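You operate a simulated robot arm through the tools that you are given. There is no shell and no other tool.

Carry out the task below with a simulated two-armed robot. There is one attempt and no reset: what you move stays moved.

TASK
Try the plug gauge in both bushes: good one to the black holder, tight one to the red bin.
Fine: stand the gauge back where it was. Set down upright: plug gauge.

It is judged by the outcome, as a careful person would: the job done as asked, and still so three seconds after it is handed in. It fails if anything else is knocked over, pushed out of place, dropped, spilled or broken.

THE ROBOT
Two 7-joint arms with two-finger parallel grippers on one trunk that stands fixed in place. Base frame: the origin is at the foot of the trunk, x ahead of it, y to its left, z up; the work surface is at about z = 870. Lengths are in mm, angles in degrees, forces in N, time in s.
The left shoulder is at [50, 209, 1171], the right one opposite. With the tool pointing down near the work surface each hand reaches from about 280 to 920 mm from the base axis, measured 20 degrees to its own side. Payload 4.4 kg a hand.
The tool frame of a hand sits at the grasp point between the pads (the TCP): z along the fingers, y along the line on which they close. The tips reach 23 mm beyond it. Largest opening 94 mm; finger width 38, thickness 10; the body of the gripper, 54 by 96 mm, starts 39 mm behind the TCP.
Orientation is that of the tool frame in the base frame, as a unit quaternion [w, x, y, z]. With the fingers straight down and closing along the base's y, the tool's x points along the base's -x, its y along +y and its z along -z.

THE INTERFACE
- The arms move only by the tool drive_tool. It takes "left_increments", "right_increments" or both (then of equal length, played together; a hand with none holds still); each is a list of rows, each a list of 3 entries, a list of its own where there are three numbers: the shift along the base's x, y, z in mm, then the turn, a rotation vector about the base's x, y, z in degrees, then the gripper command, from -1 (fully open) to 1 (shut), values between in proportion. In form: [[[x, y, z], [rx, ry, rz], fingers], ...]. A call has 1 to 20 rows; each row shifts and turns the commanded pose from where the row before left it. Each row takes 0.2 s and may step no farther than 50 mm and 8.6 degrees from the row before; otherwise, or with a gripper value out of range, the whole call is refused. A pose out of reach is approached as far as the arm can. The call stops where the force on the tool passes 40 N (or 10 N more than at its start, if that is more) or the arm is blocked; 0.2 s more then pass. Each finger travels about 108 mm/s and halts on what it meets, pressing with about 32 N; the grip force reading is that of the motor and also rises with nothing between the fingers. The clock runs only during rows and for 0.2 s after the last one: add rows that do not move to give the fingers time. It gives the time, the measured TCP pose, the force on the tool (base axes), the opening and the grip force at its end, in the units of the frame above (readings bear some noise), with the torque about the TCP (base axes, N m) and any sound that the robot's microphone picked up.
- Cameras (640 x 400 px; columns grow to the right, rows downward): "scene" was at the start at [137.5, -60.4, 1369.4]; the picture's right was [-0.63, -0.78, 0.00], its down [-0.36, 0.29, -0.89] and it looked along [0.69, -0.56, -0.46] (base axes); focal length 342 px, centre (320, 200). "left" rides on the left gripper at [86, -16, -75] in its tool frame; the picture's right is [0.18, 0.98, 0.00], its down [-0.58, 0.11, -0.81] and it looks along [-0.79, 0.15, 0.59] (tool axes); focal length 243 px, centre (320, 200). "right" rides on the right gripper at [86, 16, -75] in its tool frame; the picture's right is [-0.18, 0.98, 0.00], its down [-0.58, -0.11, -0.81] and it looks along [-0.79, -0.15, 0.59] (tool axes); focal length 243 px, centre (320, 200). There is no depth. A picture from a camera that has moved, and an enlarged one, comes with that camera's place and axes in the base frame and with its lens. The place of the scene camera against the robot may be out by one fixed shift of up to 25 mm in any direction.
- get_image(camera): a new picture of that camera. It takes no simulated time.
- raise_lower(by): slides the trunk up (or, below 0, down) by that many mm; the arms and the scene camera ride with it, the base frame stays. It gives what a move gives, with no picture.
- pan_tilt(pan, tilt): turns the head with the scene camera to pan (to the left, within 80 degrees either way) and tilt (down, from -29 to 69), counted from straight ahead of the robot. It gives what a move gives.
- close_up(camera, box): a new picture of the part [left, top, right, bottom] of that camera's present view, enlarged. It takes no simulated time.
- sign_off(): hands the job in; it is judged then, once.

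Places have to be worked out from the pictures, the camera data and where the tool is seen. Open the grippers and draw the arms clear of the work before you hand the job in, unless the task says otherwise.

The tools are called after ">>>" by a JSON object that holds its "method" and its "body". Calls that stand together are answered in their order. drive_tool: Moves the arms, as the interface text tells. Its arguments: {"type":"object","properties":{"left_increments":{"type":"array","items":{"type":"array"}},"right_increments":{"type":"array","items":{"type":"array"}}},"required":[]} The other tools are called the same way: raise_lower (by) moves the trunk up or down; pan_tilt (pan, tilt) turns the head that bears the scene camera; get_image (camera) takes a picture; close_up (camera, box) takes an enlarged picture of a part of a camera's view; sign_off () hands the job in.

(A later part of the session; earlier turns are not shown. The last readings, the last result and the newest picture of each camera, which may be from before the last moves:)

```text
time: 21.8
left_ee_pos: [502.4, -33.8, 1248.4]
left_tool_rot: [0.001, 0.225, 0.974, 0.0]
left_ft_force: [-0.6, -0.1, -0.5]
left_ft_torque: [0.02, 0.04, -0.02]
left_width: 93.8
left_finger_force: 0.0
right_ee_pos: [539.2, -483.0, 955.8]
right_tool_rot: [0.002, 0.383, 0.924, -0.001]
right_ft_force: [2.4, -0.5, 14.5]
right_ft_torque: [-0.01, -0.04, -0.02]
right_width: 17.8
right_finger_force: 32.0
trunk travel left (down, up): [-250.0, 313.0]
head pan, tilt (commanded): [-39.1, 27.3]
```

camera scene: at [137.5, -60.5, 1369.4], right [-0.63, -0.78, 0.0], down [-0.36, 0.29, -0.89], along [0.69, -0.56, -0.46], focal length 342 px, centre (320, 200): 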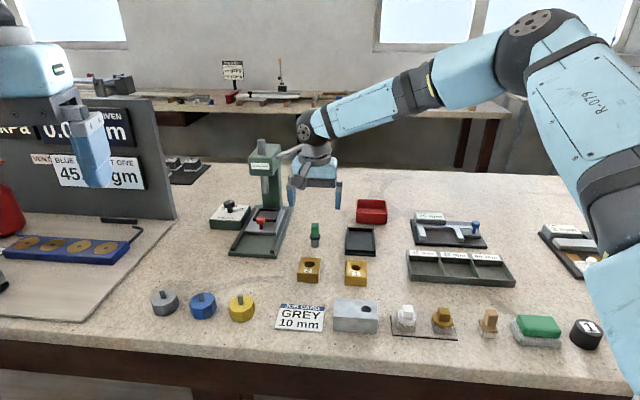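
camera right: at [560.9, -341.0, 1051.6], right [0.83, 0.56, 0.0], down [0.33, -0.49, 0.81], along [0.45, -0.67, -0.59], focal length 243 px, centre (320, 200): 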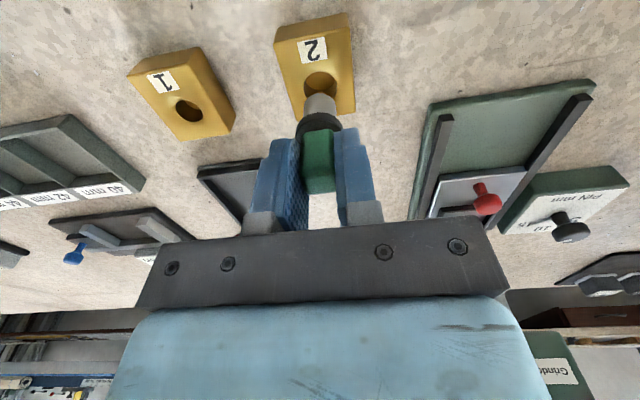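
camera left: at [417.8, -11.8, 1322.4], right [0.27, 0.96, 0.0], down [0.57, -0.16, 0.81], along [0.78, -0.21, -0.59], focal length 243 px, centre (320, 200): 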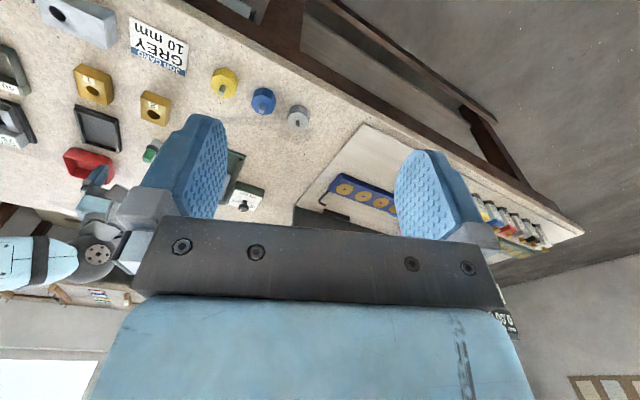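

There's 14.5 N of resistance right at the face of bush 1. I'll look at the contact before shifting slightly to rule out mere misalignment.

>>> {"method": "close_up", "body": {"camera": "right", "box": [260, 40, 380, 180]}}

>>> {"method": "close_up", "body": {"camera": "scene", "box": [325, 220, 385, 290]}}

```text
2.86 times, centred on (320, 110) of right
camera zoom: at [488.9, -410.3, 1029.1], right [0.83, 0.56, 0.0], down [0.33, -0.49, 0.81], along [0.46, -0.67, -0.59], focal length 693 px, centre (320, 457)
```

zoom: 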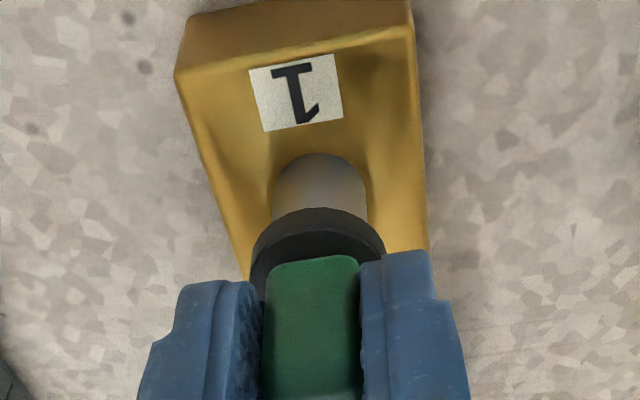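

```text
5.71 times, centred on (355, 255) of scene
camera zoom: at [136.4, -59.3, 1369.8], right [-0.63, -0.78, 0.0], down [-0.35, 0.29, -0.89], along [0.69, -0.56, -0.46], focal length 1956 px, centre (120, -114)
```

zoom: 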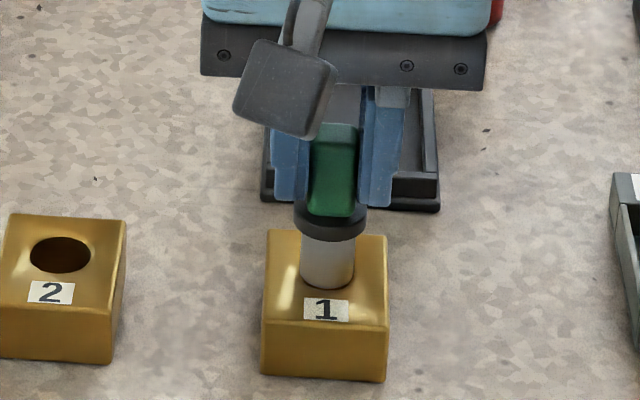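

The plug rests on bush 1's face and does not enter. I'll ease the pressure and try a few sub-millimetre shifts around the centre to make sure.

>>> {"method": "drive_tool", "body": {"right_increments": [[[0.8, -0.4, 0.6], [0, 0, 0], 1], [[0, 0, -0.6], [0, 0, 0], 1], [[0, -0.7, 0], [0, 0, 0], 1], [[-0.8, 0.4, 0], [0, 0, 0], 1], [[0.6, 0.9, 0], [0, 0, 0], 1], [[0, 0, 0], [0, 0, 0], 1]]}}

>>> {"method": "close_up", "body": {"camera": "scene", "box": [325, 220, 385, 290]}}

```text
time: 23.2
left_ee_pos: [501.7, -34.2, 1248.7]
left_tool_rot: [0.002, 0.225, 0.974, 0.0]
left_ft_force: [0.6, -0.4, 0.2]
left_ft_torque: [0.0, 0.0, 0.02]
left_width: 94.1
left_finger_force: 0.1
right_ee_pos: [539.9, -482.3, 955.6]
right_tool_rot: [0.001, 0.384, 0.923, -0.001]
right_ft_force: [-3.7, -2.0, 14.3]
right_ft_torque: [-0.04, 0.24, 0.0]
right_width: 17.6
right_finger_force: 32.2
trunk travel left (down, up): [-250.0, 313.0]
head pan, tilt (commanded): [-39.1, 27.3]
```

```text
5.71 times, centred on (355, 255) of scene
camera zoom: at [135.9, -59.5, 1369.7], right [-0.63, -0.78, 0.0], down [-0.35, 0.29, -0.89], along [0.69, -0.56, -0.46], focal length 1956 px, centre (120, -114)
```

zoom: 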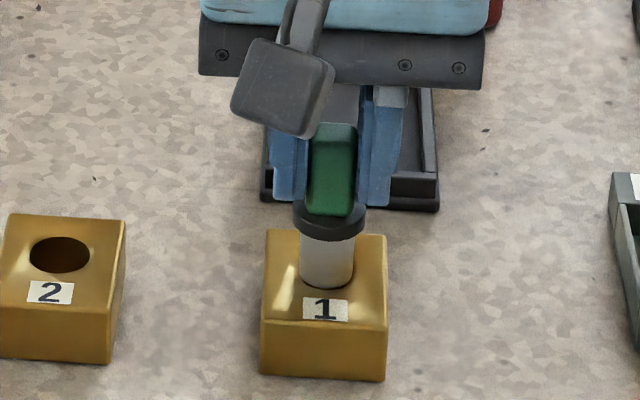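

Bush 1 refuses the plug everywhere I tried, so bush 1 is the tight one and bush 2 is good. I'll lift the gauge and carry it back above its original spot, (686, -488).

>>> {"method": "drive_tool", "body": {"right_increments": [[[0, 0, 10], [0, 0, 0], 1], [[0, 0, 15], [0, 0, 0], 1], [[0, 0, 15], [0, 0, 0], 1], [[25, 0, 0], [0, 0, 0], 1], [[35, -1, 0], [0, 0, 0], 1], [[35, -1, 0], [0, 0, 0], 1], [[30, -1, 0], [0, 0, 0], 1], [[20.6, -0.6, 0], [0, 0, 0], 1], [[0, 0, -20], [0, 0, 0], 1], [[0, 0, -20], [0, 0, 0], 1], [[0, 0, -12], [0, 0, 0], 1], [[0, 0, -6], [0, 0, 0], 1], [[0, 0, 0], [0, 0, 0], 1], [[0, 0, 0], [0, 0, 0], 1]]}}

>>> {"method": "close_up", "body": {"camera": "right", "box": [260, 40, 380, 180]}}

>>> {"method": "close_up", "body": {"camera": "scene", "box": [260, 190, 380, 300]}}

```text
time: 26.2
left_ee_pos: [502.9, -35.3, 1247.9]
left_tool_rot: [0.0, 0.226, 0.974, 0.0]
left_ft_force: [1.2, 0.6, -0.7]
left_ft_torque: [0.01, -0.01, 0.0]
left_width: 94.0
left_finger_force: 0.2
right_ee_pos: [685.2, -487.0, 936.3]
right_tool_rot: [0.0, 0.383, 0.924, 0.0]
right_ft_force: [0.0, 0.3, -1.6]
right_ft_torque: [0.01, -0.01, 0.03]
right_width: 17.4
right_finger_force: 31.4
trunk travel left (down, up): [-250.0, 313.0]
head pan, tilt (commanded): [-39.1, 27.3]
```

```text
2.86 times, centred on (320, 110) of right
camera zoom: at [635.8, -414.4, 1009.7], right [0.83, 0.56, 0.0], down [0.33, -0.49, 0.81], along [0.45, -0.67, -0.59], focal length 693 px, centre (320, 457)
```

zoom: 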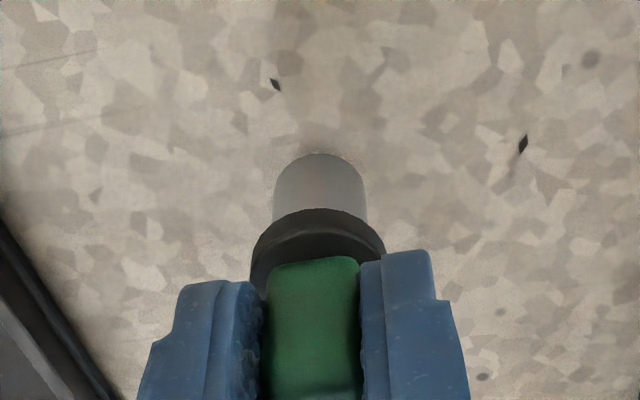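

```text
3.64 times, centred on (320, 245) of scene
camera zoom: at [137.8, -60.6, 1369.3], right [-0.63, -0.78, 0.0], down [-0.36, 0.29, -0.89], along [0.69, -0.56, -0.46], focal length 1244 px, centre (320, 36)
```

zoom: 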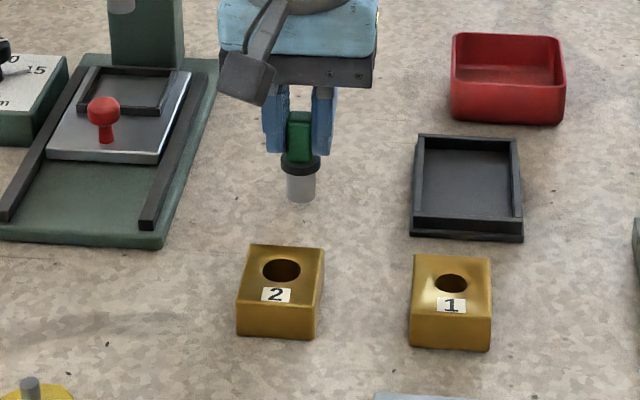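

I'm within 1.5 mm of the original pose and 6 mm above it. I'll correct by (0.6, -1.4) and lower it to the table gently.

>>> {"method": "drive_tool", "body": {"right_increments": [[[0.6, -1.4, -2], [0, 0, 0], 1], [[0, 0, -2], [0, 0, 0], 1], [[0, 0, -1.3], [0, 0, 0], 1], [[0, 0, 0], [0, 0, 0], 1], [[0, 0, 0], [0, 0, 0], 1]]}}

>>> {"method": "close_up", "body": {"camera": "right", "box": [260, 40, 380, 180]}}

>>> {"method": "close_up", "body": {"camera": "scene", "box": [295, 210, 340, 255]}}

```text
time: 27.4
left_ee_pos: [504.2, -35.5, 1247.9]
left_tool_rot: [-0.001, 0.225, 0.974, 0.0]
left_ft_force: [0.4, -0.6, 0.5]
left_ft_torque: [0.0, 0.02, -0.01]
left_width: 94.0
left_finger_force: 0.1
right_ee_pos: [686.5, -488.2, 929.7]
right_tool_rot: [0.0, 0.383, 0.924, 0.0]
right_ft_force: [0.8, -0.5, -1.6]
right_ft_torque: [0.03, 0.02, -0.05]
right_width: 17.7
right_finger_force: 31.9
trunk travel left (down, up): [-250.0, 313.0]
head pan, tilt (commanded): [-39.1, 27.3]
```

```text
2.86 times, centred on (320, 110) of right
camera zoom: at [636.8, -416.1, 1003.9], right [0.83, 0.56, 0.0], down [0.33, -0.49, 0.81], along [0.45, -0.67, -0.59], focal length 693 px, centre (320, 457)
```

zoom: 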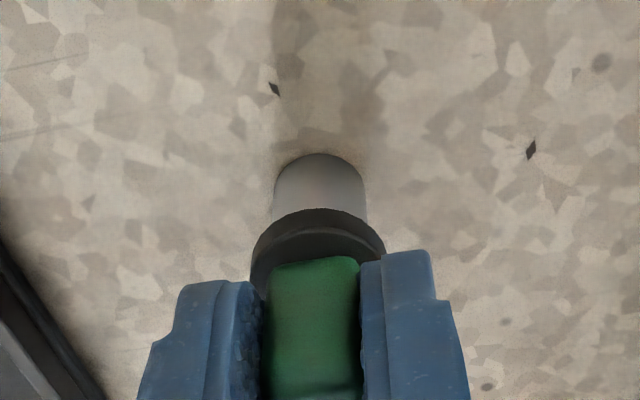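

```text
8.89 times, centred on (318, 232) of scene
camera zoom: at [137.7, -60.5, 1369.3], right [-0.63, -0.78, 0.0], down [-0.36, 0.29, -0.89], along [0.69, -0.56, -0.46], focal length 3042 px, centre (342, -89)
```

zoom: 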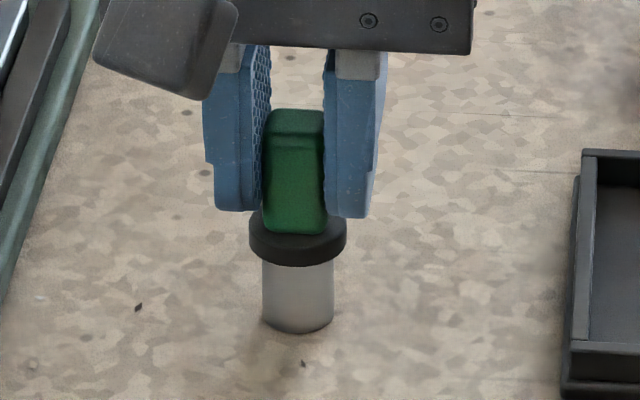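

The gauge matches its original picture to within about a pixel and hovers about half a mm up. I'll touch it down and feel for contact.

>>> {"method": "drive_tool", "body": {"right_increments": [[[0, 0, -0.5], [0, 0, 0], 1], [[0, 0, -0.4], [0, 0, 0], 1], [[0, 0, 0], [0, 0, 0], 1]]}}

```text
time: 28.2
left_ee_pos: [502.3, -35.8, 1248.6]
left_tool_rot: [0.0, 0.225, 0.974, 0.0]
left_ft_force: [-0.3, -0.1, -0.1]
left_ft_torque: [0.02, 0.0, 0.01]
left_width: 94.1
left_finger_force: 0.0
right_ee_pos: [687.3, -487.4, 929.0]
right_tool_rot: [0.0, 0.382, 0.924, 0.0]
right_ft_force: [0.4, 0.3, -0.8]
right_ft_torque: [0.03, -0.03, -0.01]
right_width: 17.6
right_finger_force: 31.6
trunk travel left (down, up): [-250.0, 313.0]
head pan, tilt (commanded): [-39.1, 27.3]
```

The force still reads like free hanging weight, so I'll go down a touch more.

>>> {"method": "drive_tool", "body": {"right_increments": [[[0, 0, -0.5], [0, 0, 0], 1], [[0, 0, -0.3], [0, 0, 0], 1], [[0, 0, 0], [0, 0, 0], 1]]}}

>>> {"method": "close_up", "body": {"camera": "scene", "box": [295, 210, 340, 255]}}

```text
time: 29.0
left_ee_pos: [503.4, -34.7, 1248.3]
left_tool_rot: [0.0, 0.226, 0.974, 0.0]
left_ft_force: [0.0, 0.2, 0.6]
left_ft_torque: [-0.02, 0.02, -0.01]
left_width: 94.1
left_finger_force: 0.1
right_ee_pos: [688.1, -487.5, 929.7]
right_tool_rot: [0.001, 0.384, 0.924, -0.001]
right_ft_force: [1.8, -1.8, 4.1]
right_ft_torque: [-0.09, -0.08, 0.0]
right_width: 17.5
right_finger_force: 32.1
trunk travel left (down, up): [-250.0, 313.0]
head pan, tilt (commanded): [-39.1, 27.3]
```

```text
8.89 times, centred on (318, 232) of scene
camera zoom: at [137.2, -60.2, 1369.5], right [-0.63, -0.78, 0.0], down [-0.35, 0.29, -0.89], along [0.69, -0.56, -0.46], focal length 3042 px, centre (342, -89)
```

zoom: 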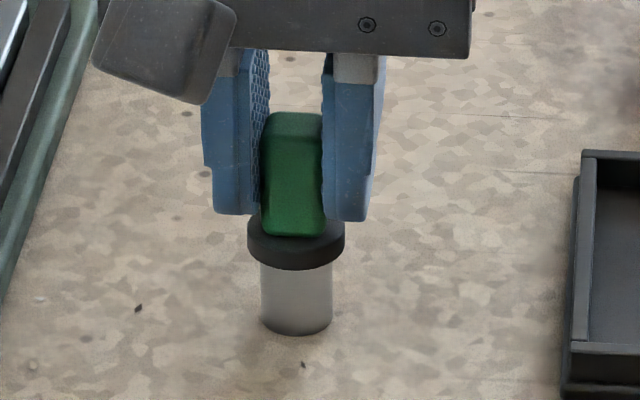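

It's in firm contact at 4 N and stands on the same pixels as the original. I'll release gradually without moving the hand.

>>> {"method": "drive_tool", "body": {"right_increments": [[[0, 0, 0.4], [0, 0, 0], 0.6], [[0, 0, 0], [0, 0, 0], 0.5], [[0, 0, 0], [0, 0, 0], 0.3], [[0, 0, 0], [0, 0, 0], 0.1], [[0, 0, 0], [0, 0, 0], 0.0], [[0, 0, 0], [0, 0, 0], 0.0]]}}

>>> {"method": "get_image", "body": {"camera": "right"}}

>>> {"method": "close_up", "body": {"camera": "scene", "box": [295, 210, 340, 255]}}

```text
time: 30.4
left_ee_pos: [503.1, -35.1, 1247.8]
left_tool_rot: [0.001, 0.225, 0.974, 0.0]
left_ft_force: [0.6, 0.1, 0.6]
left_ft_torque: [0.02, 0.0, -0.01]
left_width: 94.0
left_finger_force: 0.0
right_ee_pos: [688.0, -488.2, 929.1]
right_tool_rot: [0.0, 0.383, 0.924, 0.0]
right_ft_force: [-0.1, 0.0, 0.3]
right_ft_torque: [-0.02, 0.02, 0.03]
right_width: 47.1
right_finger_force: 0.1
trunk travel left (down, up): [-250.0, 313.0]
head pan, tilt (commanded): [-39.1, 27.3]
```

```text
taken
camera right: at [636.9, -415.8, 1003.1], right [0.83, 0.56, 0.0], down [0.33, -0.49, 0.81], along [0.45, -0.67, -0.59], focal length 243 px, centre (320, 200)
```

right: 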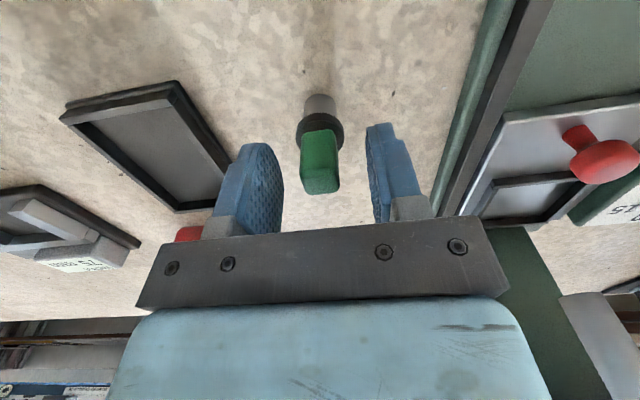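

```text
8.89 times, centred on (318, 232) of scene
camera zoom: at [137.5, -60.4, 1369.4], right [-0.63, -0.78, 0.0], down [-0.36, 0.29, -0.89], along [0.69, -0.56, -0.46], focal length 3042 px, centre (342, -89)
```

zoom: 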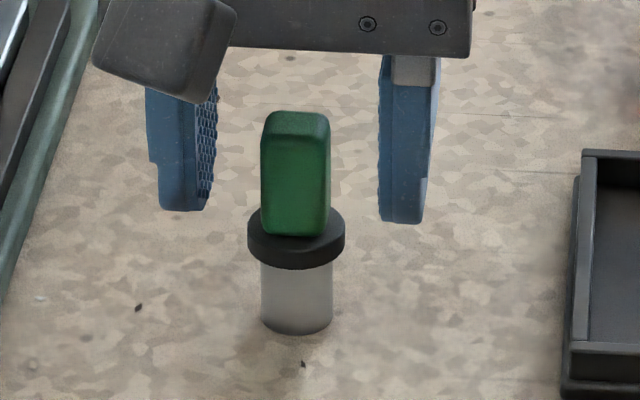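

The gauge stands upright on its original mark, within about half a mm. I'll raise the hand straight up and move to a vantage point to measure the holder and the bin.

>>> {"method": "drive_tool", "body": {"right_increments": [[[0, 0, 15], [0, 0, 0], 0.0], [[0, 0, 25], [0, 0, 0], 0.0], [[0, 0, 30], [0, 0, 0], -0.5], [[0, 0, 20], [0, 0, 0], -1], [[-22, -24, 0], [0, 0, 0], -1], [[-22, -24, 0], [0, 0, 0], -1], [[-22, -24, 0], [0, 0, 0], -1], [[0, 0, 0], [0, 0, 0], -1], [[0, 0, 0], [0, 0, 0], -1]]}}

>>> {"method": "get_image", "body": {"camera": "right"}}

>>> {"method": "get_image", "body": {"camera": "scene"}}

```text
time: 32.4
left_ee_pos: [502.4, -36.0, 1247.8]
left_tool_rot: [0.001, 0.225, 0.974, 0.0]
left_ft_force: [0.6, -0.1, 0.0]
left_ft_torque: [-0.02, -0.02, 0.0]
left_width: 93.7
left_finger_force: 0.0
right_ee_pos: [617.9, -562.8, 1020.4]
right_tool_rot: [0.0, 0.383, 0.924, 0.0]
right_ft_force: [0.3, -0.2, -0.1]
right_ft_torque: [0.01, 0.02, 0.0]
right_width: 94.0
right_finger_force: 0.0
trunk travel left (down, up): [-250.0, 313.0]
head pan, tilt (commanded): [-39.1, 27.3]
```

```text
taken
camera right: at [569.2, -489.3, 1093.4], right [0.83, 0.56, 0.0], down [0.33, -0.49, 0.81], along [0.45, -0.67, -0.59], focal length 243 px, centre (320, 200)
```

right: 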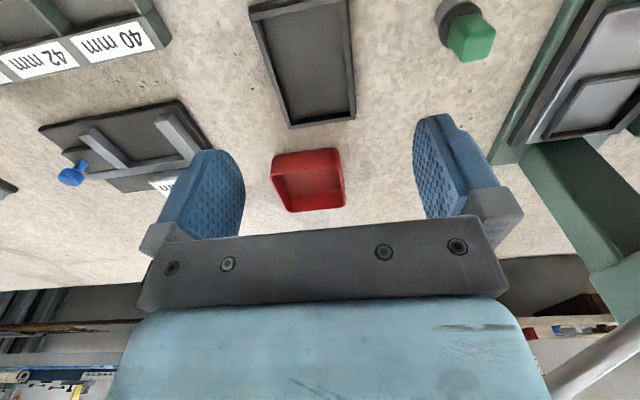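

```text
taken
camera scene: at [137.1, -60.8, 1369.4], right [-0.63, -0.78, 0.0], down [-0.35, 0.29, -0.89], along [0.69, -0.56, -0.46], focal length 342 px, centre (320, 200)
```

scene: 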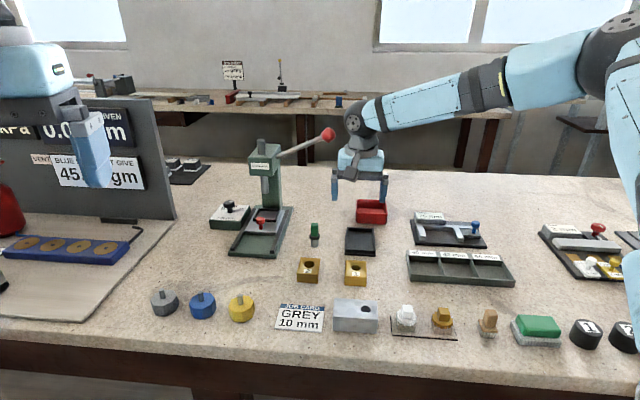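

The gauge is standing and the view is clear. I'll zoom in on the bin and the holder to measure their insides.

>>> {"method": "close_up", "body": {"camera": "right", "box": [250, 130, 370, 220]}}

>>> {"method": "close_up", "body": {"camera": "right", "box": [235, 0, 375, 135]}}

>>> {"method": "close_up", "body": {"camera": "scene", "box": [330, 185, 410, 260]}}

```text
4.44 times, centred on (310, 175) of right
camera zoom: at [569.2, -489.3, 1093.4], right [0.83, 0.56, 0.0], down [0.33, -0.49, 0.81], along [0.45, -0.67, -0.59], focal length 1078 px, centre (364, 311)
```

zoom: 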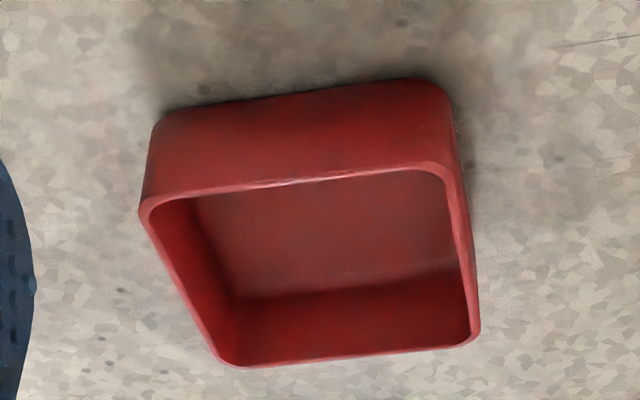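

```text
2.96 times, centred on (305, 68) of right
camera zoom: at [569.2, -489.3, 1093.4], right [0.83, 0.56, 0.0], down [0.33, -0.49, 0.81], along [0.45, -0.67, -0.59], focal length 719 px, centre (364, 593)
```

zoom: 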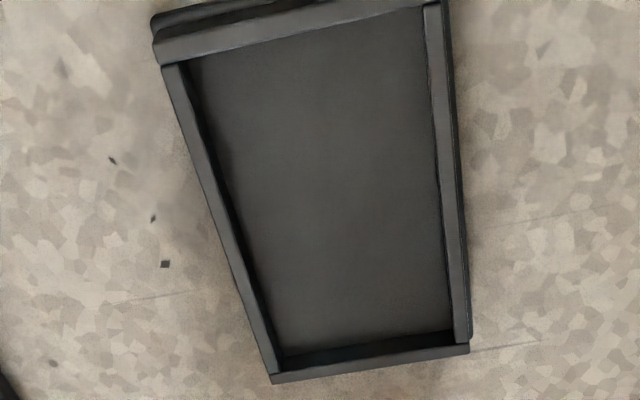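

```text
5.33 times, centred on (370, 222) of scene
camera zoom: at [137.1, -60.8, 1369.4], right [-0.63, -0.78, 0.0], down [-0.35, 0.29, -0.89], along [0.69, -0.56, -0.46], focal length 1825 px, centre (53, 80)
```

zoom: 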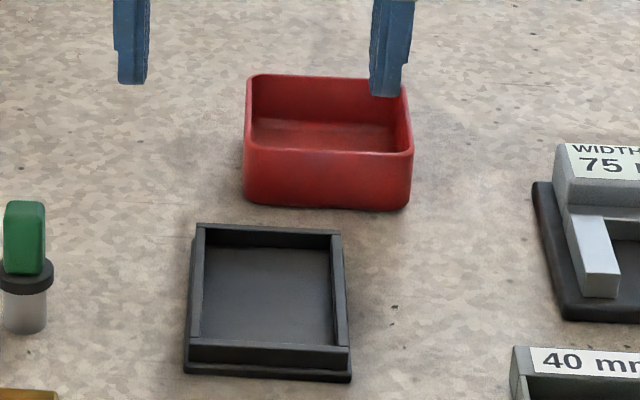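

The bin is about 81 x 76 mm outside, centred near (695, -695), with its rim at z = 904. The holder's inside is 60 x 90 mm, centred near (623, -581), with its wall top at z = 884 and floor at about 877. I'll go above bush 2's centre, about (608, -411), fingers part open, to pick it across its 45 mm width.

>>> {"method": "drive_tool", "body": {"right_increments": [[[-2.75, 37.6, 0], [0, 0, 0], -0.5], [[-2.75, 37.6, 0], [0, 0, 0], -0.5], [[-2.75, 37.6, 0], [0, 0, 0], -0.5], [[-2.75, 37.7, 0], [0, 0, 0], -0.5], [[0, 0, -25], [0, 0, 0], -0.5], [[0, 0, -25], [0, 0, 0], -0.5], [[0, 0, 0], [0, 0, 0], -0.5], [[0, 0, 0], [0, 0, 0], -0.5]]}}

>>> {"method": "get_image", "body": {"camera": "right"}}

>>> {"method": "close_up", "body": {"camera": "scene", "box": [260, 190, 380, 300]}}

```text
time: 34.2
left_ee_pos: [503.8, -35.1, 1249.1]
left_tool_rot: [0.0, 0.225, 0.974, 0.001]
left_ft_force: [0.5, 0.0, -0.4]
left_ft_torque: [-0.01, -0.01, 0.0]
left_width: 93.9
left_finger_force: 0.0
right_ee_pos: [610.7, -410.0, 969.9]
right_tool_rot: [0.0, 0.382, 0.924, -0.001]
right_ft_force: [-0.3, -0.2, 0.2]
right_ft_torque: [-0.02, 0.01, 0.03]
right_width: 70.5
right_finger_force: 0.1
trunk travel left (down, up): [-250.0, 313.0]
head pan, tilt (commanded): [-39.1, 27.3]
```

```text
taken
camera right: at [559.7, -336.9, 1043.4], right [0.83, 0.56, 0.0], down [0.33, -0.49, 0.81], along [0.45, -0.67, -0.59], focal length 243 px, centre (320, 200)
```

right: 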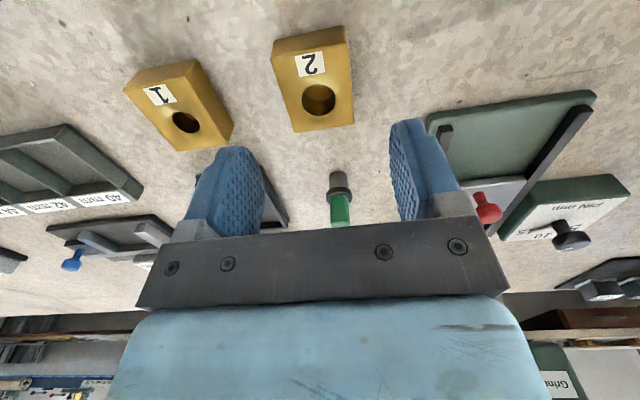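

```text
3.64 times, centred on (320, 245) of scene
camera zoom: at [137.8, -60.4, 1369.3], right [-0.63, -0.78, 0.0], down [-0.36, 0.29, -0.89], along [0.69, -0.56, -0.46], focal length 1244 px, centre (320, 36)
```

zoom: 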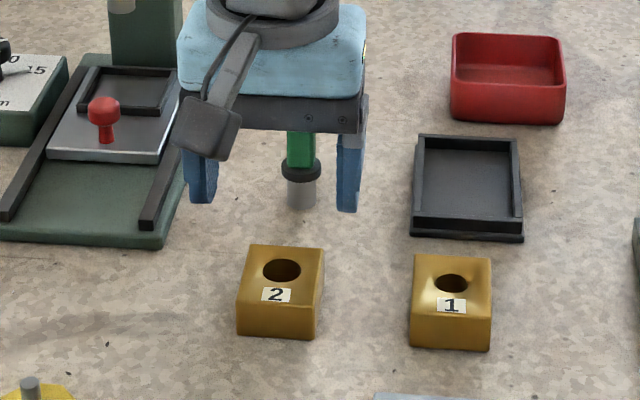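

I'm over bush 2 and clear of the gauge. I'll zoom in to refine the bush centre and orientation.

>>> {"method": "close_up", "body": {"camera": "right", "box": [250, 15, 380, 145]}}

```text
3.08 times, centred on (315, 80) of right
camera zoom: at [559.7, -336.9, 1043.4], right [0.83, 0.56, 0.0], down [0.33, -0.49, 0.81], along [0.45, -0.67, -0.59], focal length 746 px, centre (335, 569)
```

zoom: 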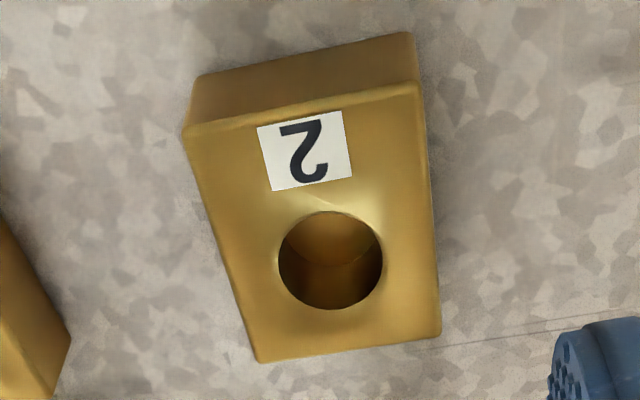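

Bush 2's centre refines to about (607.4, -410.2) with good alignment. I'll shift by (-1.8, -1.2) and lower so the tips sit about 10 mm above the table, which will keep them above the holder walls later.

>>> {"method": "drive_tool", "body": {"right_increments": [[[-1.8, -1.2, -15], [0, 0, 0], -0.5], [[0, 0, -20], [0, 0, 0], -0.5], [[0, 0, -20], [0, 0, 0], -0.5], [[0, 0, -10], [0, 0, 0], -0.5], [[0, 0, 0], [0, 0, 0], -0.5], [[0, 0, 0], [0, 0, 0], -0.5]]}}

>>> {"method": "get_image", "body": {"camera": "right"}}

>>> {"method": "close_up", "body": {"camera": "scene", "box": [260, 190, 380, 300]}}

```text
time: 35.6
left_ee_pos: [502.5, -34.8, 1248.0]
left_tool_rot: [0.0, 0.225, 0.974, -0.001]
left_ft_force: [0.5, -0.4, 0.1]
left_ft_torque: [0.02, -0.01, 0.03]
left_width: 93.8
left_finger_force: 0.1
right_ee_pos: [608.0, -410.0, 905.1]
right_tool_rot: [-0.001, 0.383, 0.924, 0.0]
right_ft_force: [-0.4, 0.4, -0.2]
right_ft_torque: [0.02, -0.02, 0.01]
right_width: 70.7
right_finger_force: 0.1
trunk travel left (down, up): [-250.0, 313.0]
head pan, tilt (commanded): [-39.1, 27.3]
```

```text
taken
camera right: at [558.5, -338.4, 979.0], right [0.83, 0.56, 0.0], down [0.33, -0.49, 0.81], along [0.45, -0.67, -0.59], focal length 243 px, centre (320, 200)
```

right: 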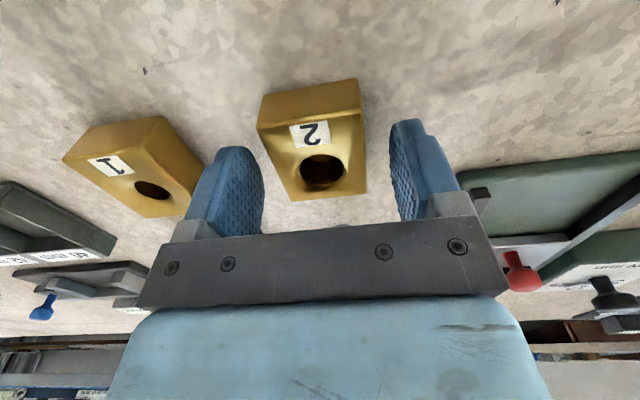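

```text
3.64 times, centred on (320, 245) of scene
camera zoom: at [137.6, -60.4, 1369.4], right [-0.63, -0.78, 0.0], down [-0.36, 0.29, -0.89], along [0.69, -0.56, -0.46], focal length 1244 px, centre (320, 36)
```

zoom: 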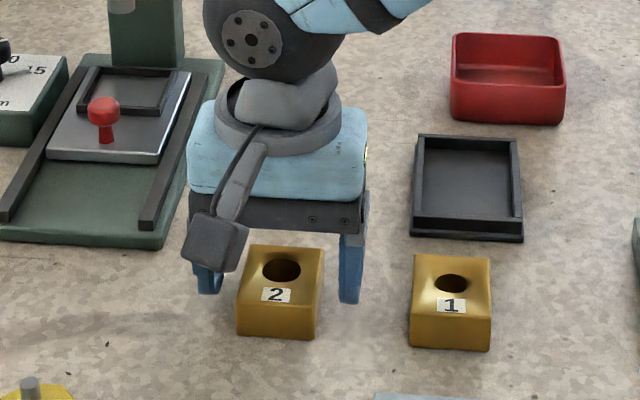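

The fingers straddle bush 2 evenly. I'll close on it.

>>> {"method": "drive_tool", "body": {"right_increments": [[[0, 0, 0], [0, 0, 0], -0.2], [[0, 0, 0], [0, 0, 0], -0.05], [[0, 0, 0], [0, 0, 0], 0.2], [[0, 0, 0], [0, 0, 0], 1], [[0, 0, 0], [0, 0, 0], 1]]}}

>>> {"method": "get_image", "body": {"camera": "right"}}

```text
time: 36.8
left_ee_pos: [502.8, -35.0, 1248.1]
left_tool_rot: [0.001, 0.225, 0.974, 0.001]
left_ft_force: [-0.3, 0.1, 0.7]
left_ft_torque: [0.03, -0.02, 0.02]
left_width: 94.1
left_finger_force: 0.2
right_ee_pos: [608.4, -410.2, 905.7]
right_tool_rot: [0.0, 0.383, 0.924, 0.0]
right_ft_force: [-0.1, 0.5, -0.4]
right_ft_torque: [0.02, -0.03, -0.02]
right_width: 45.1
right_finger_force: 32.3
trunk travel left (down, up): [-250.0, 313.0]
head pan, tilt (commanded): [-39.1, 27.3]
```

```text
taken
camera right: at [558.4, -338.4, 979.2], right [0.83, 0.56, 0.0], down [0.33, -0.49, 0.81], along [0.45, -0.67, -0.59], focal length 243 px, centre (320, 200)
```

right: 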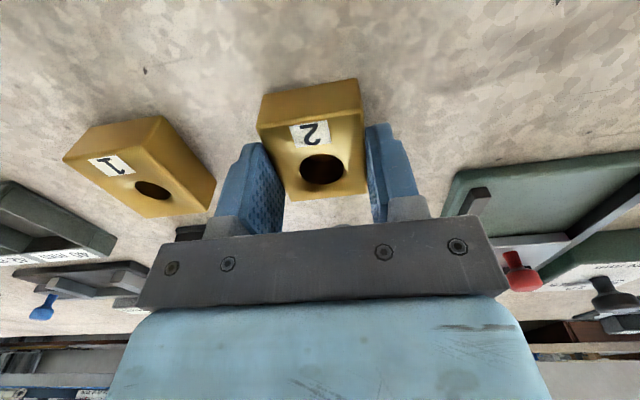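

It's gripped at 45.1 mm with 32 N. I'll lift 80 mm and carry it above the holder centre.

>>> {"method": "drive_tool", "body": {"right_increments": [[[0, 0, 10], [0, 0, 0], 1], [[0, 0, 20], [0, 0, 0], 1], [[0, 0, 25], [0, 0, 0], 1], [[0, 0, 25], [0, 0, 0], 1], [[2, -22, 0], [0, 0, 0], 1], [[3.5, -38, 0], [0, 0, 0], 1], [[3.5, -38, 0], [0, 0, 0], 1], [[3.5, -38, 0], [0, 0, 0], 1], [[2.8, -34.8, 0], [0, 0, 0], 1], [[0, 0, 0], [0, 0, 0], 1], [[0, 0, 0], [0, 0, 0], 1]]}}

>>> {"method": "get_image", "body": {"camera": "right"}}

>>> {"method": "close_up", "body": {"camera": "scene", "box": [290, 170, 410, 280]}}

```text
time: 39.2
left_ee_pos: [503.6, -34.7, 1247.8]
left_tool_rot: [0.0, 0.225, 0.974, 0.0]
left_ft_force: [-0.7, 0.0, 0.5]
left_ft_torque: [-0.01, -0.03, -0.01]
left_width: 94.1
left_finger_force: 0.1
right_ee_pos: [622.7, -583.9, 983.3]
right_tool_rot: [0.0, 0.384, 0.923, 0.0]
right_ft_force: [-0.2, -0.9, -1.5]
right_ft_torque: [-0.01, 0.0, 0.01]
right_width: 45.7
right_finger_force: 31.6
trunk travel left (down, up): [-250.0, 313.0]
head pan, tilt (commanded): [-39.1, 27.3]
```

```text
taken
camera right: at [572.6, -510.4, 1057.1], right [0.83, 0.56, 0.0], down [0.33, -0.49, 0.81], along [0.45, -0.67, -0.59], focal length 243 px, centre (320, 200)
```

right: 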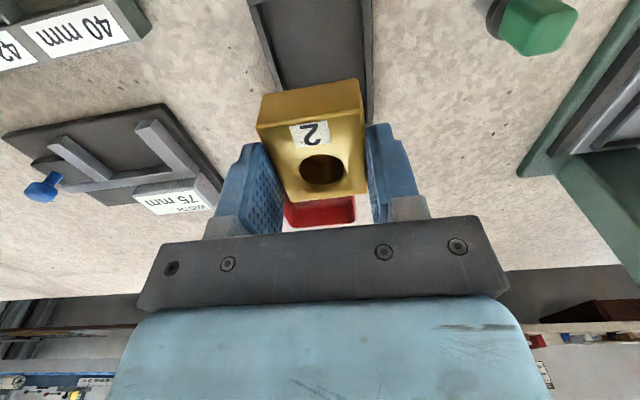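

```text
3.64 times, centred on (350, 225) of scene
camera zoom: at [137.7, -60.9, 1369.3], right [-0.63, -0.78, 0.0], down [-0.36, 0.29, -0.89], along [0.69, -0.56, -0.46], focal length 1244 px, centre (211, 109)
```

zoom: 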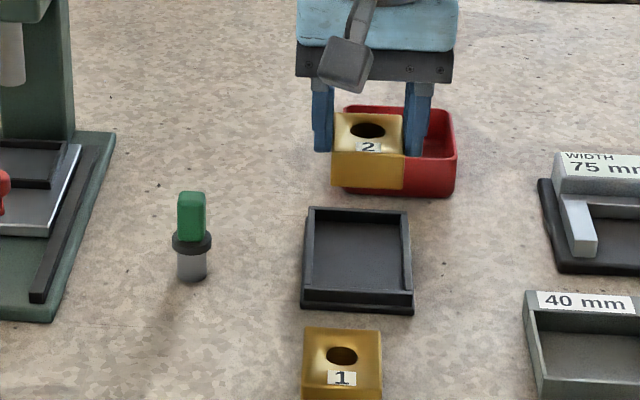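

The hand reads (622.1, -582.5) against a target of (623.3, -581.3). I'll correct by (1.2, 1.2), lower to about 20 mm above the walls and check again.

>>> {"method": "drive_tool", "body": {"right_increments": [[[1.2, 1.2, -15], [0, 0, 0], 1], [[0, 0, -20], [0, 0, 0], 1], [[0, 0, -10], [0, 0, 0], 1], [[0, 0, 0], [0, 0, 0], 1], [[0, 0, 0], [0, 0, 0], 1]]}}

>>> {"method": "get_image", "body": {"camera": "right"}}

>>> {"method": "close_up", "body": {"camera": "scene", "box": [320, 180, 400, 260]}}

```text
time: 40.4
left_ee_pos: [502.3, -35.1, 1247.5]
left_tool_rot: [0.001, 0.225, 0.974, 0.0]
left_ft_force: [-0.2, -0.9, 0.4]
left_ft_torque: [0.01, 0.01, 0.02]
left_width: 94.0
left_finger_force: 0.0
right_ee_pos: [625.9, -581.5, 938.6]
right_tool_rot: [0.0, 0.383, 0.924, 0.0]
right_ft_force: [-0.3, 0.3, -0.8]
right_ft_torque: [-0.01, 0.0, 0.0]
right_width: 45.3
right_finger_force: 32.3
trunk travel left (down, up): [-250.0, 313.0]
head pan, tilt (commanded): [-39.1, 27.3]
```

```text
taken
camera right: at [575.4, -508.7, 1012.3], right [0.83, 0.56, 0.0], down [0.33, -0.49, 0.81], along [0.45, -0.67, -0.59], focal length 243 px, centre (320, 200)
```

right: 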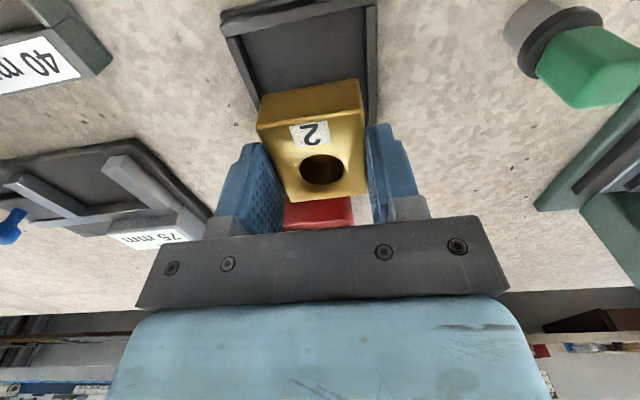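

```text
5.00 times, centred on (360, 220) of scene
camera zoom: at [137.8, -60.6, 1369.3], right [-0.63, -0.78, 0.0], down [-0.36, 0.29, -0.89], along [0.69, -0.56, -0.46], focal length 1711 px, centre (120, 100)
```

zoom: 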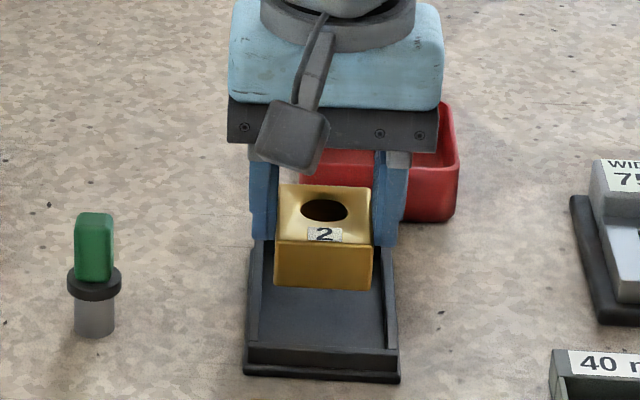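

The bush is laterally centred over the holder within about 1 mm and its bottom is at about 903. I'll lower it to just above the holder floor.

>>> {"method": "drive_tool", "body": {"right_increments": [[[-0.5, 0.2, -8], [0, 0, 0], 1], [[0, 0, -8], [0, 0, 0], 1], [[0, 0, -5], [0, 0, 0], 1], [[0, 0, -2], [0, 0, 0], 1], [[0, 0, 0], [0, 0, 0], 1]]}}

>>> {"method": "get_image", "body": {"camera": "right"}}

>>> {"method": "close_up", "body": {"camera": "scene", "box": [320, 180, 400, 260]}}

```text
time: 41.6
left_ee_pos: [502.5, -35.9, 1247.3]
left_tool_rot: [0.0, 0.225, 0.974, 0.0]
left_ft_force: [-0.2, 0.1, 0.0]
left_ft_torque: [0.02, -0.03, -0.01]
left_width: 93.7
left_finger_force: 0.1
right_ee_pos: [623.8, -580.5, 915.9]
right_tool_rot: [0.0, 0.382, 0.924, 0.0]
right_ft_force: [0.2, 0.7, -1.4]
right_ft_torque: [-0.01, 0.0, -0.02]
right_width: 45.3
right_finger_force: 32.1
trunk travel left (down, up): [-250.0, 313.0]
head pan, tilt (commanded): [-39.1, 27.3]
```

```text
taken
camera right: at [574.5, -508.3, 989.6], right [0.83, 0.56, 0.0], down [0.33, -0.49, 0.81], along [0.45, -0.67, -0.59], focal length 243 px, centre (320, 200)
```

right: 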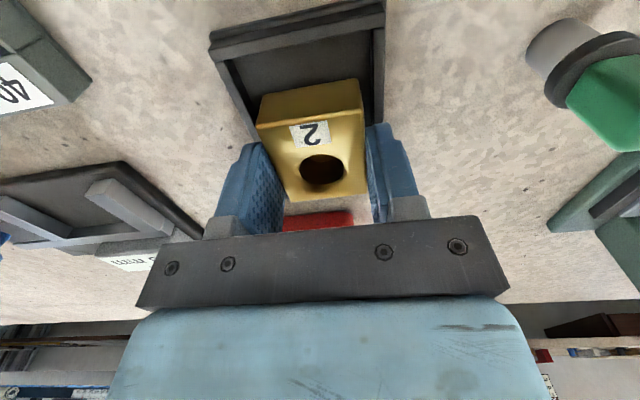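

```text
5.00 times, centred on (360, 220) of scene
camera zoom: at [137.7, -60.6, 1369.3], right [-0.63, -0.78, 0.0], down [-0.36, 0.29, -0.89], along [0.69, -0.56, -0.46], focal length 1711 px, centre (120, 100)
```

zoom: 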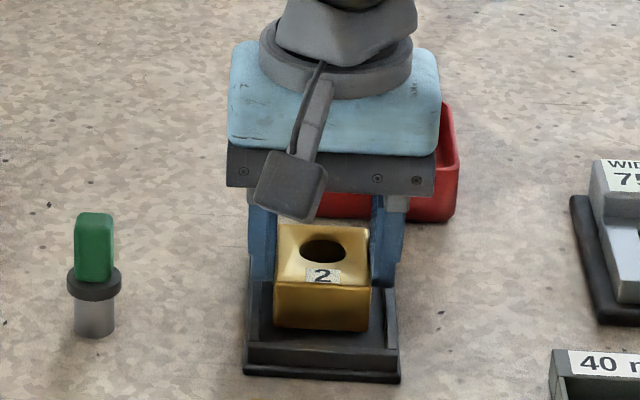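

The bush is between the walls with its bottom at about 880. I'll creep down to floor contact.

>>> {"method": "drive_tool", "body": {"right_increments": [[[0, 0, -1.2], [0, 0, 0], 1], [[0, 0, -1], [0, 0, 0], 1], [[0, 0, -0.8], [0, 0, 0], 1], [[0, 0, 0], [0, 0, 0], 1]]}}

```text
time: 42.6
left_ee_pos: [503.0, -35.0, 1248.1]
left_tool_rot: [0.0, 0.224, 0.975, 0.0]
left_ft_force: [-0.1, 0.0, -0.2]
left_ft_torque: [0.0, 0.01, 0.01]
left_width: 94.0
left_finger_force: 0.1
right_ee_pos: [623.8, -581.2, 912.6]
right_tool_rot: [0.0, 0.384, 0.924, 0.0]
right_ft_force: [0.2, 0.7, -1.5]
right_ft_torque: [-0.01, 0.03, -0.02]
right_width: 45.4
right_finger_force: 31.7
trunk travel left (down, up): [-250.0, 313.0]
head pan, tilt (commanded): [-39.1, 27.3]
```

There's no contact yet, and the tips are still about 4 mm above the wall tops. I'll go down a little further.

>>> {"method": "drive_tool", "body": {"right_increments": [[[0, 0, -0.8], [0, 0, 0], 1], [[0, 0, -0.7], [0, 0, 0], 1], [[0, 0, -0.5], [0, 0, 0], 1], [[0, 0, 0], [0, 0, 0], 1]]}}

>>> {"method": "get_image", "body": {"camera": "right"}}

>>> {"method": "close_up", "body": {"camera": "scene", "box": [330, 200, 390, 260]}}

```text
time: 43.6
left_ee_pos: [503.5, -33.6, 1247.8]
left_tool_rot: [0.0, 0.225, 0.974, 0.0]
left_ft_force: [-0.6, 0.2, 0.5]
left_ft_torque: [0.0, -0.04, 0.02]
left_width: 93.9
left_finger_force: 0.1
right_ee_pos: [623.2, -580.1, 911.7]
right_tool_rot: [-0.001, 0.382, 0.924, 0.0]
right_ft_force: [-0.4, 0.0, -1.6]
right_ft_torque: [0.01, -0.07, 0.0]
right_width: 45.6
right_finger_force: 32.0
trunk travel left (down, up): [-250.0, 313.0]
head pan, tilt (commanded): [-39.1, 27.3]
```

```text
taken
camera right: at [573.6, -508.3, 985.2], right [0.83, 0.56, 0.0], down [0.33, -0.49, 0.81], along [0.45, -0.67, -0.59], focal length 243 px, centre (320, 200)
```

right: 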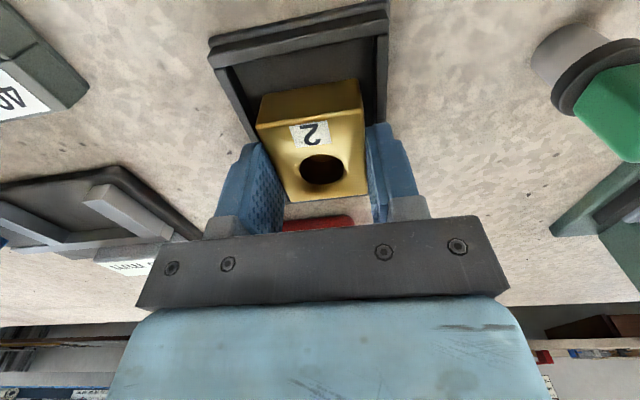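

```text
6.67 times, centred on (360, 230) of scene
camera zoom: at [137.6, -60.5, 1369.4], right [-0.63, -0.78, 0.0], down [-0.36, 0.29, -0.89], along [0.69, -0.56, -0.46], focal length 2282 px, centre (53, 0)
```

zoom: 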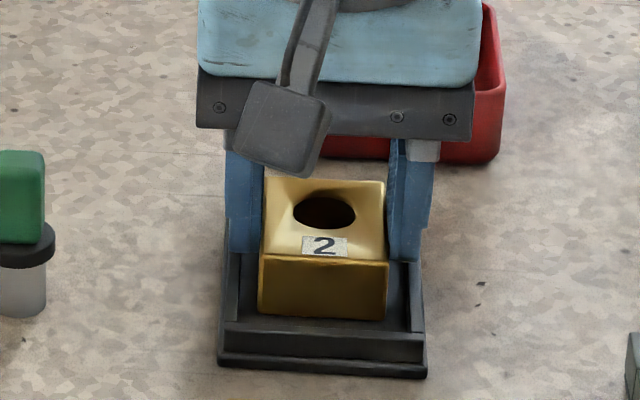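

The bush is clearly inside and nearly down. I'll take two more half-millimetre steps, watching the force.

>>> {"method": "drive_tool", "body": {"right_increments": [[[0, 0, -0.6], [0, 0, 0], 1], [[0, 0, -0.6], [0, 0, 0], 1], [[0, 0, 0], [0, 0, 0], 1]]}}

```text
time: 44.4
left_ee_pos: [502.3, -34.8, 1247.9]
left_tool_rot: [0.001, 0.225, 0.974, 0.0]
left_ft_force: [0.9, -0.4, -0.7]
left_ft_torque: [-0.01, -0.01, -0.04]
left_width: 93.8
left_finger_force: 0.1
right_ee_pos: [622.6, -580.6, 911.1]
right_tool_rot: [0.001, 0.383, 0.924, 0.001]
right_ft_force: [2.1, -3.6, 9.3]
right_ft_torque: [0.07, 0.2, 0.07]
right_width: 45.1
right_finger_force: 32.4
trunk travel left (down, up): [-250.0, 313.0]
head pan, tilt (commanded): [-39.1, 27.3]
```

Contact is at 9 N with the bush bottom at about 875. I'll check the picture to see that the bush, not a finger, is what's touching.

>>> {"method": "close_up", "body": {"camera": "scene", "box": [335, 210, 385, 255]}}

>>> {"method": "close_up", "body": {"camera": "right", "box": [200, 0, 440, 220]}}

```text
8.89 times, centred on (360, 232) of scene
camera zoom: at [136.8, -59.9, 1369.6], right [-0.63, -0.78, 0.0], down [-0.35, 0.29, -0.89], along [0.69, -0.56, -0.46], focal length 3042 px, centre (-36, -89)
```

zoom: 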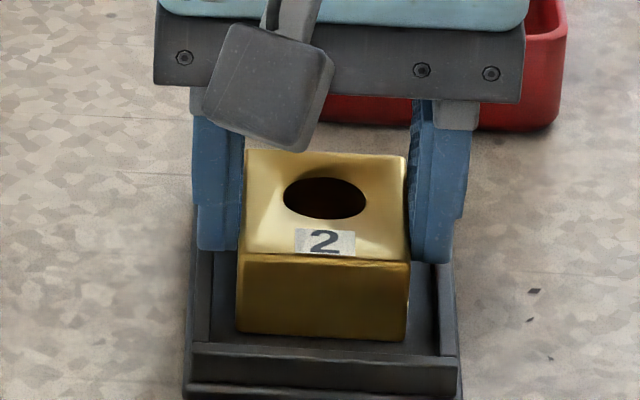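

```text
1.82 times, centred on (320, 110) of right
camera zoom: at [573.3, -507.8, 985.0], right [0.83, 0.56, 0.0], down [0.33, -0.49, 0.81], along [0.46, -0.67, -0.59], focal length 441 px, centre (320, 364)
```

zoom: 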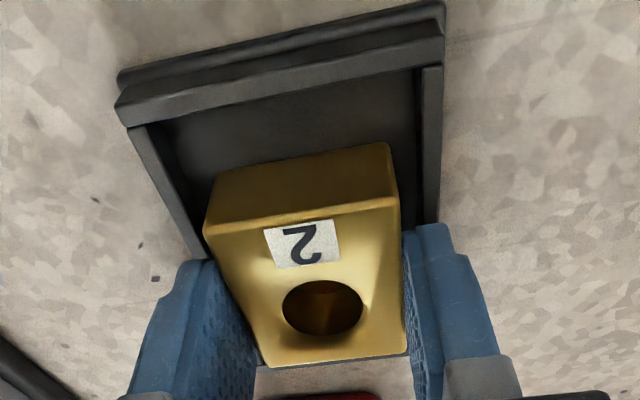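

The bush sits on the holder floor and the fingertips are above the walls. I'll ease off slightly and release.

>>> {"method": "drive_tool", "body": {"right_increments": [[[0, 0, 0.4], [0, 0, 0], 1], [[0, 0, 0], [0, 0, 0], 0.0], [[0, 0, 0], [0, 0, 0], -0.1], [[0, 0, 0], [0, 0, 0], -0.3], [[0, 0, 0], [0, 0, 0], -0.3]]}}

>>> {"method": "close_up", "body": {"camera": "right", "box": [200, 0, 440, 220]}}

>>> {"method": "close_up", "body": {"camera": "scene", "box": [335, 210, 385, 255]}}

```text
time: 45.6
left_ee_pos: [503.5, -34.8, 1247.8]
left_tool_rot: [0.001, 0.226, 0.974, 0.0]
left_ft_force: [-0.1, 0.6, -0.8]
left_ft_torque: [0.0, 0.01, 0.0]
left_width: 94.1
left_finger_force: 0.0
right_ee_pos: [623.5, -580.3, 910.2]
right_tool_rot: [0.0, 0.384, 0.923, 0.0]
right_ft_force: [-1.1, -0.2, 0.0]
right_ft_torque: [0.01, -0.01, 0.03]
right_width: 61.0
right_finger_force: 0.0
trunk travel left (down, up): [-250.0, 313.0]
head pan, tilt (commanded): [-39.1, 27.3]
```

```text
1.82 times, centred on (320, 110) of right
camera zoom: at [573.2, -508.0, 984.0], right [0.83, 0.56, 0.0], down [0.33, -0.49, 0.81], along [0.45, -0.67, -0.59], focal length 441 px, centre (320, 364)
```

zoom: 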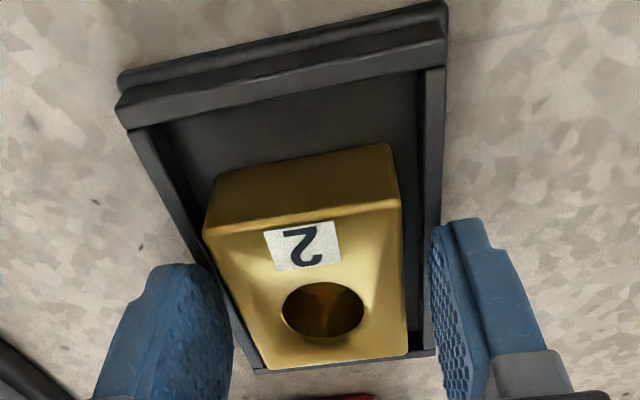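

```text
8.89 times, centred on (360, 232) of scene
camera zoom: at [137.5, -60.4, 1369.4], right [-0.63, -0.78, 0.0], down [-0.36, 0.29, -0.89], along [0.69, -0.56, -0.46], focal length 3042 px, centre (-36, -89)
```

zoom: 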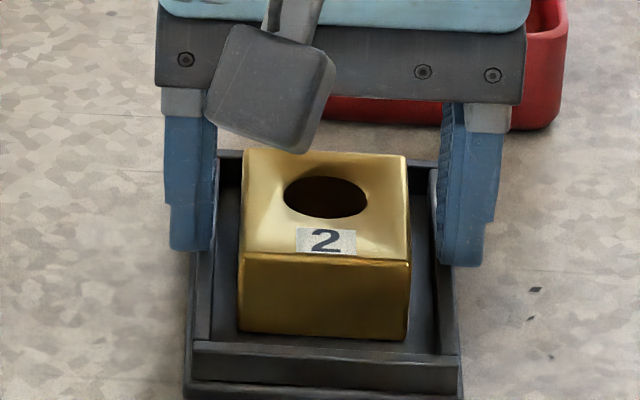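

Bush 2 lies flat in the holder and the fingers are clear of it. I'll rise straight up and move above bush 1.

>>> {"method": "drive_tool", "body": {"right_increments": [[[0, 0, 15], [0, 0, 0], -0.3], [[0, 0, 25], [0, 0, 0], -0.3], [[0, 0, 30], [0, 0, 0], -0.5], [[-20, 24, 0], [0, 0, 0], -0.5], [[-30, 35, 0], [0, 0, 0], -0.5], [[-35.2, 39.9, 0], [0, 0, 0], -0.5], [[0, 0, 0], [0, 0, 0], -0.5], [[0, 0, 0], [0, 0, 0], -0.5]]}}

>>> {"method": "get_image", "body": {"camera": "right"}}

>>> {"method": "close_up", "body": {"camera": "right", "box": [250, 15, 380, 145]}}

>>> {"method": "close_up", "body": {"camera": "scene", "box": [290, 180, 410, 290]}}

```text
refused: row 6 steps farther than a row can; nothing moved
```

```text
taken
camera right: at [573.2, -508.0, 984.0], right [0.83, 0.56, 0.0], down [0.33, -0.49, 0.81], along [0.45, -0.67, -0.59], focal length 243 px, centre (320, 200)
```

right: 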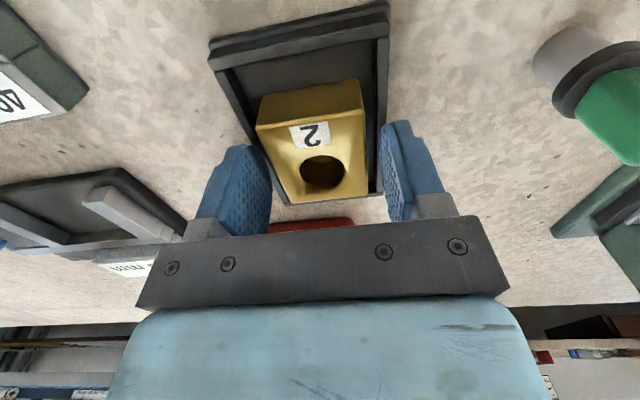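

```text
3.08 times, centred on (315, 80) of right
camera zoom: at [573.2, -508.0, 984.0], right [0.83, 0.56, 0.0], down [0.33, -0.49, 0.81], along [0.45, -0.67, -0.59], focal length 746 px, centre (335, 569)
```

zoom: 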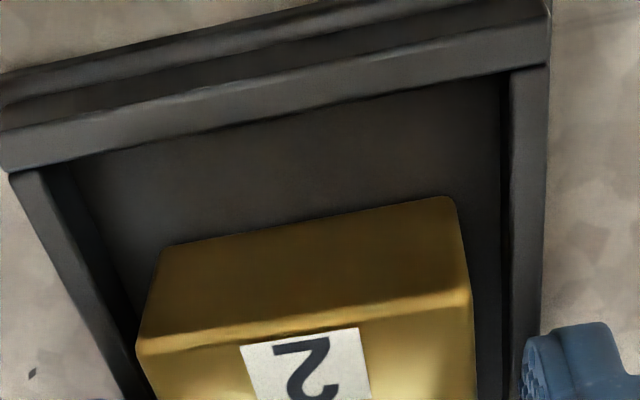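

```text
3.64 times, centred on (350, 235) of scene
camera zoom: at [137.5, -60.4, 1369.4], right [-0.63, -0.78, 0.0], down [-0.36, 0.29, -0.89], along [0.69, -0.56, -0.46], focal length 1244 px, centre (211, 73)
```

zoom: 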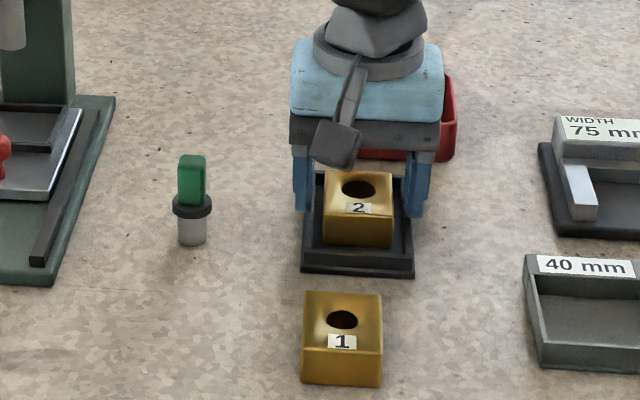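

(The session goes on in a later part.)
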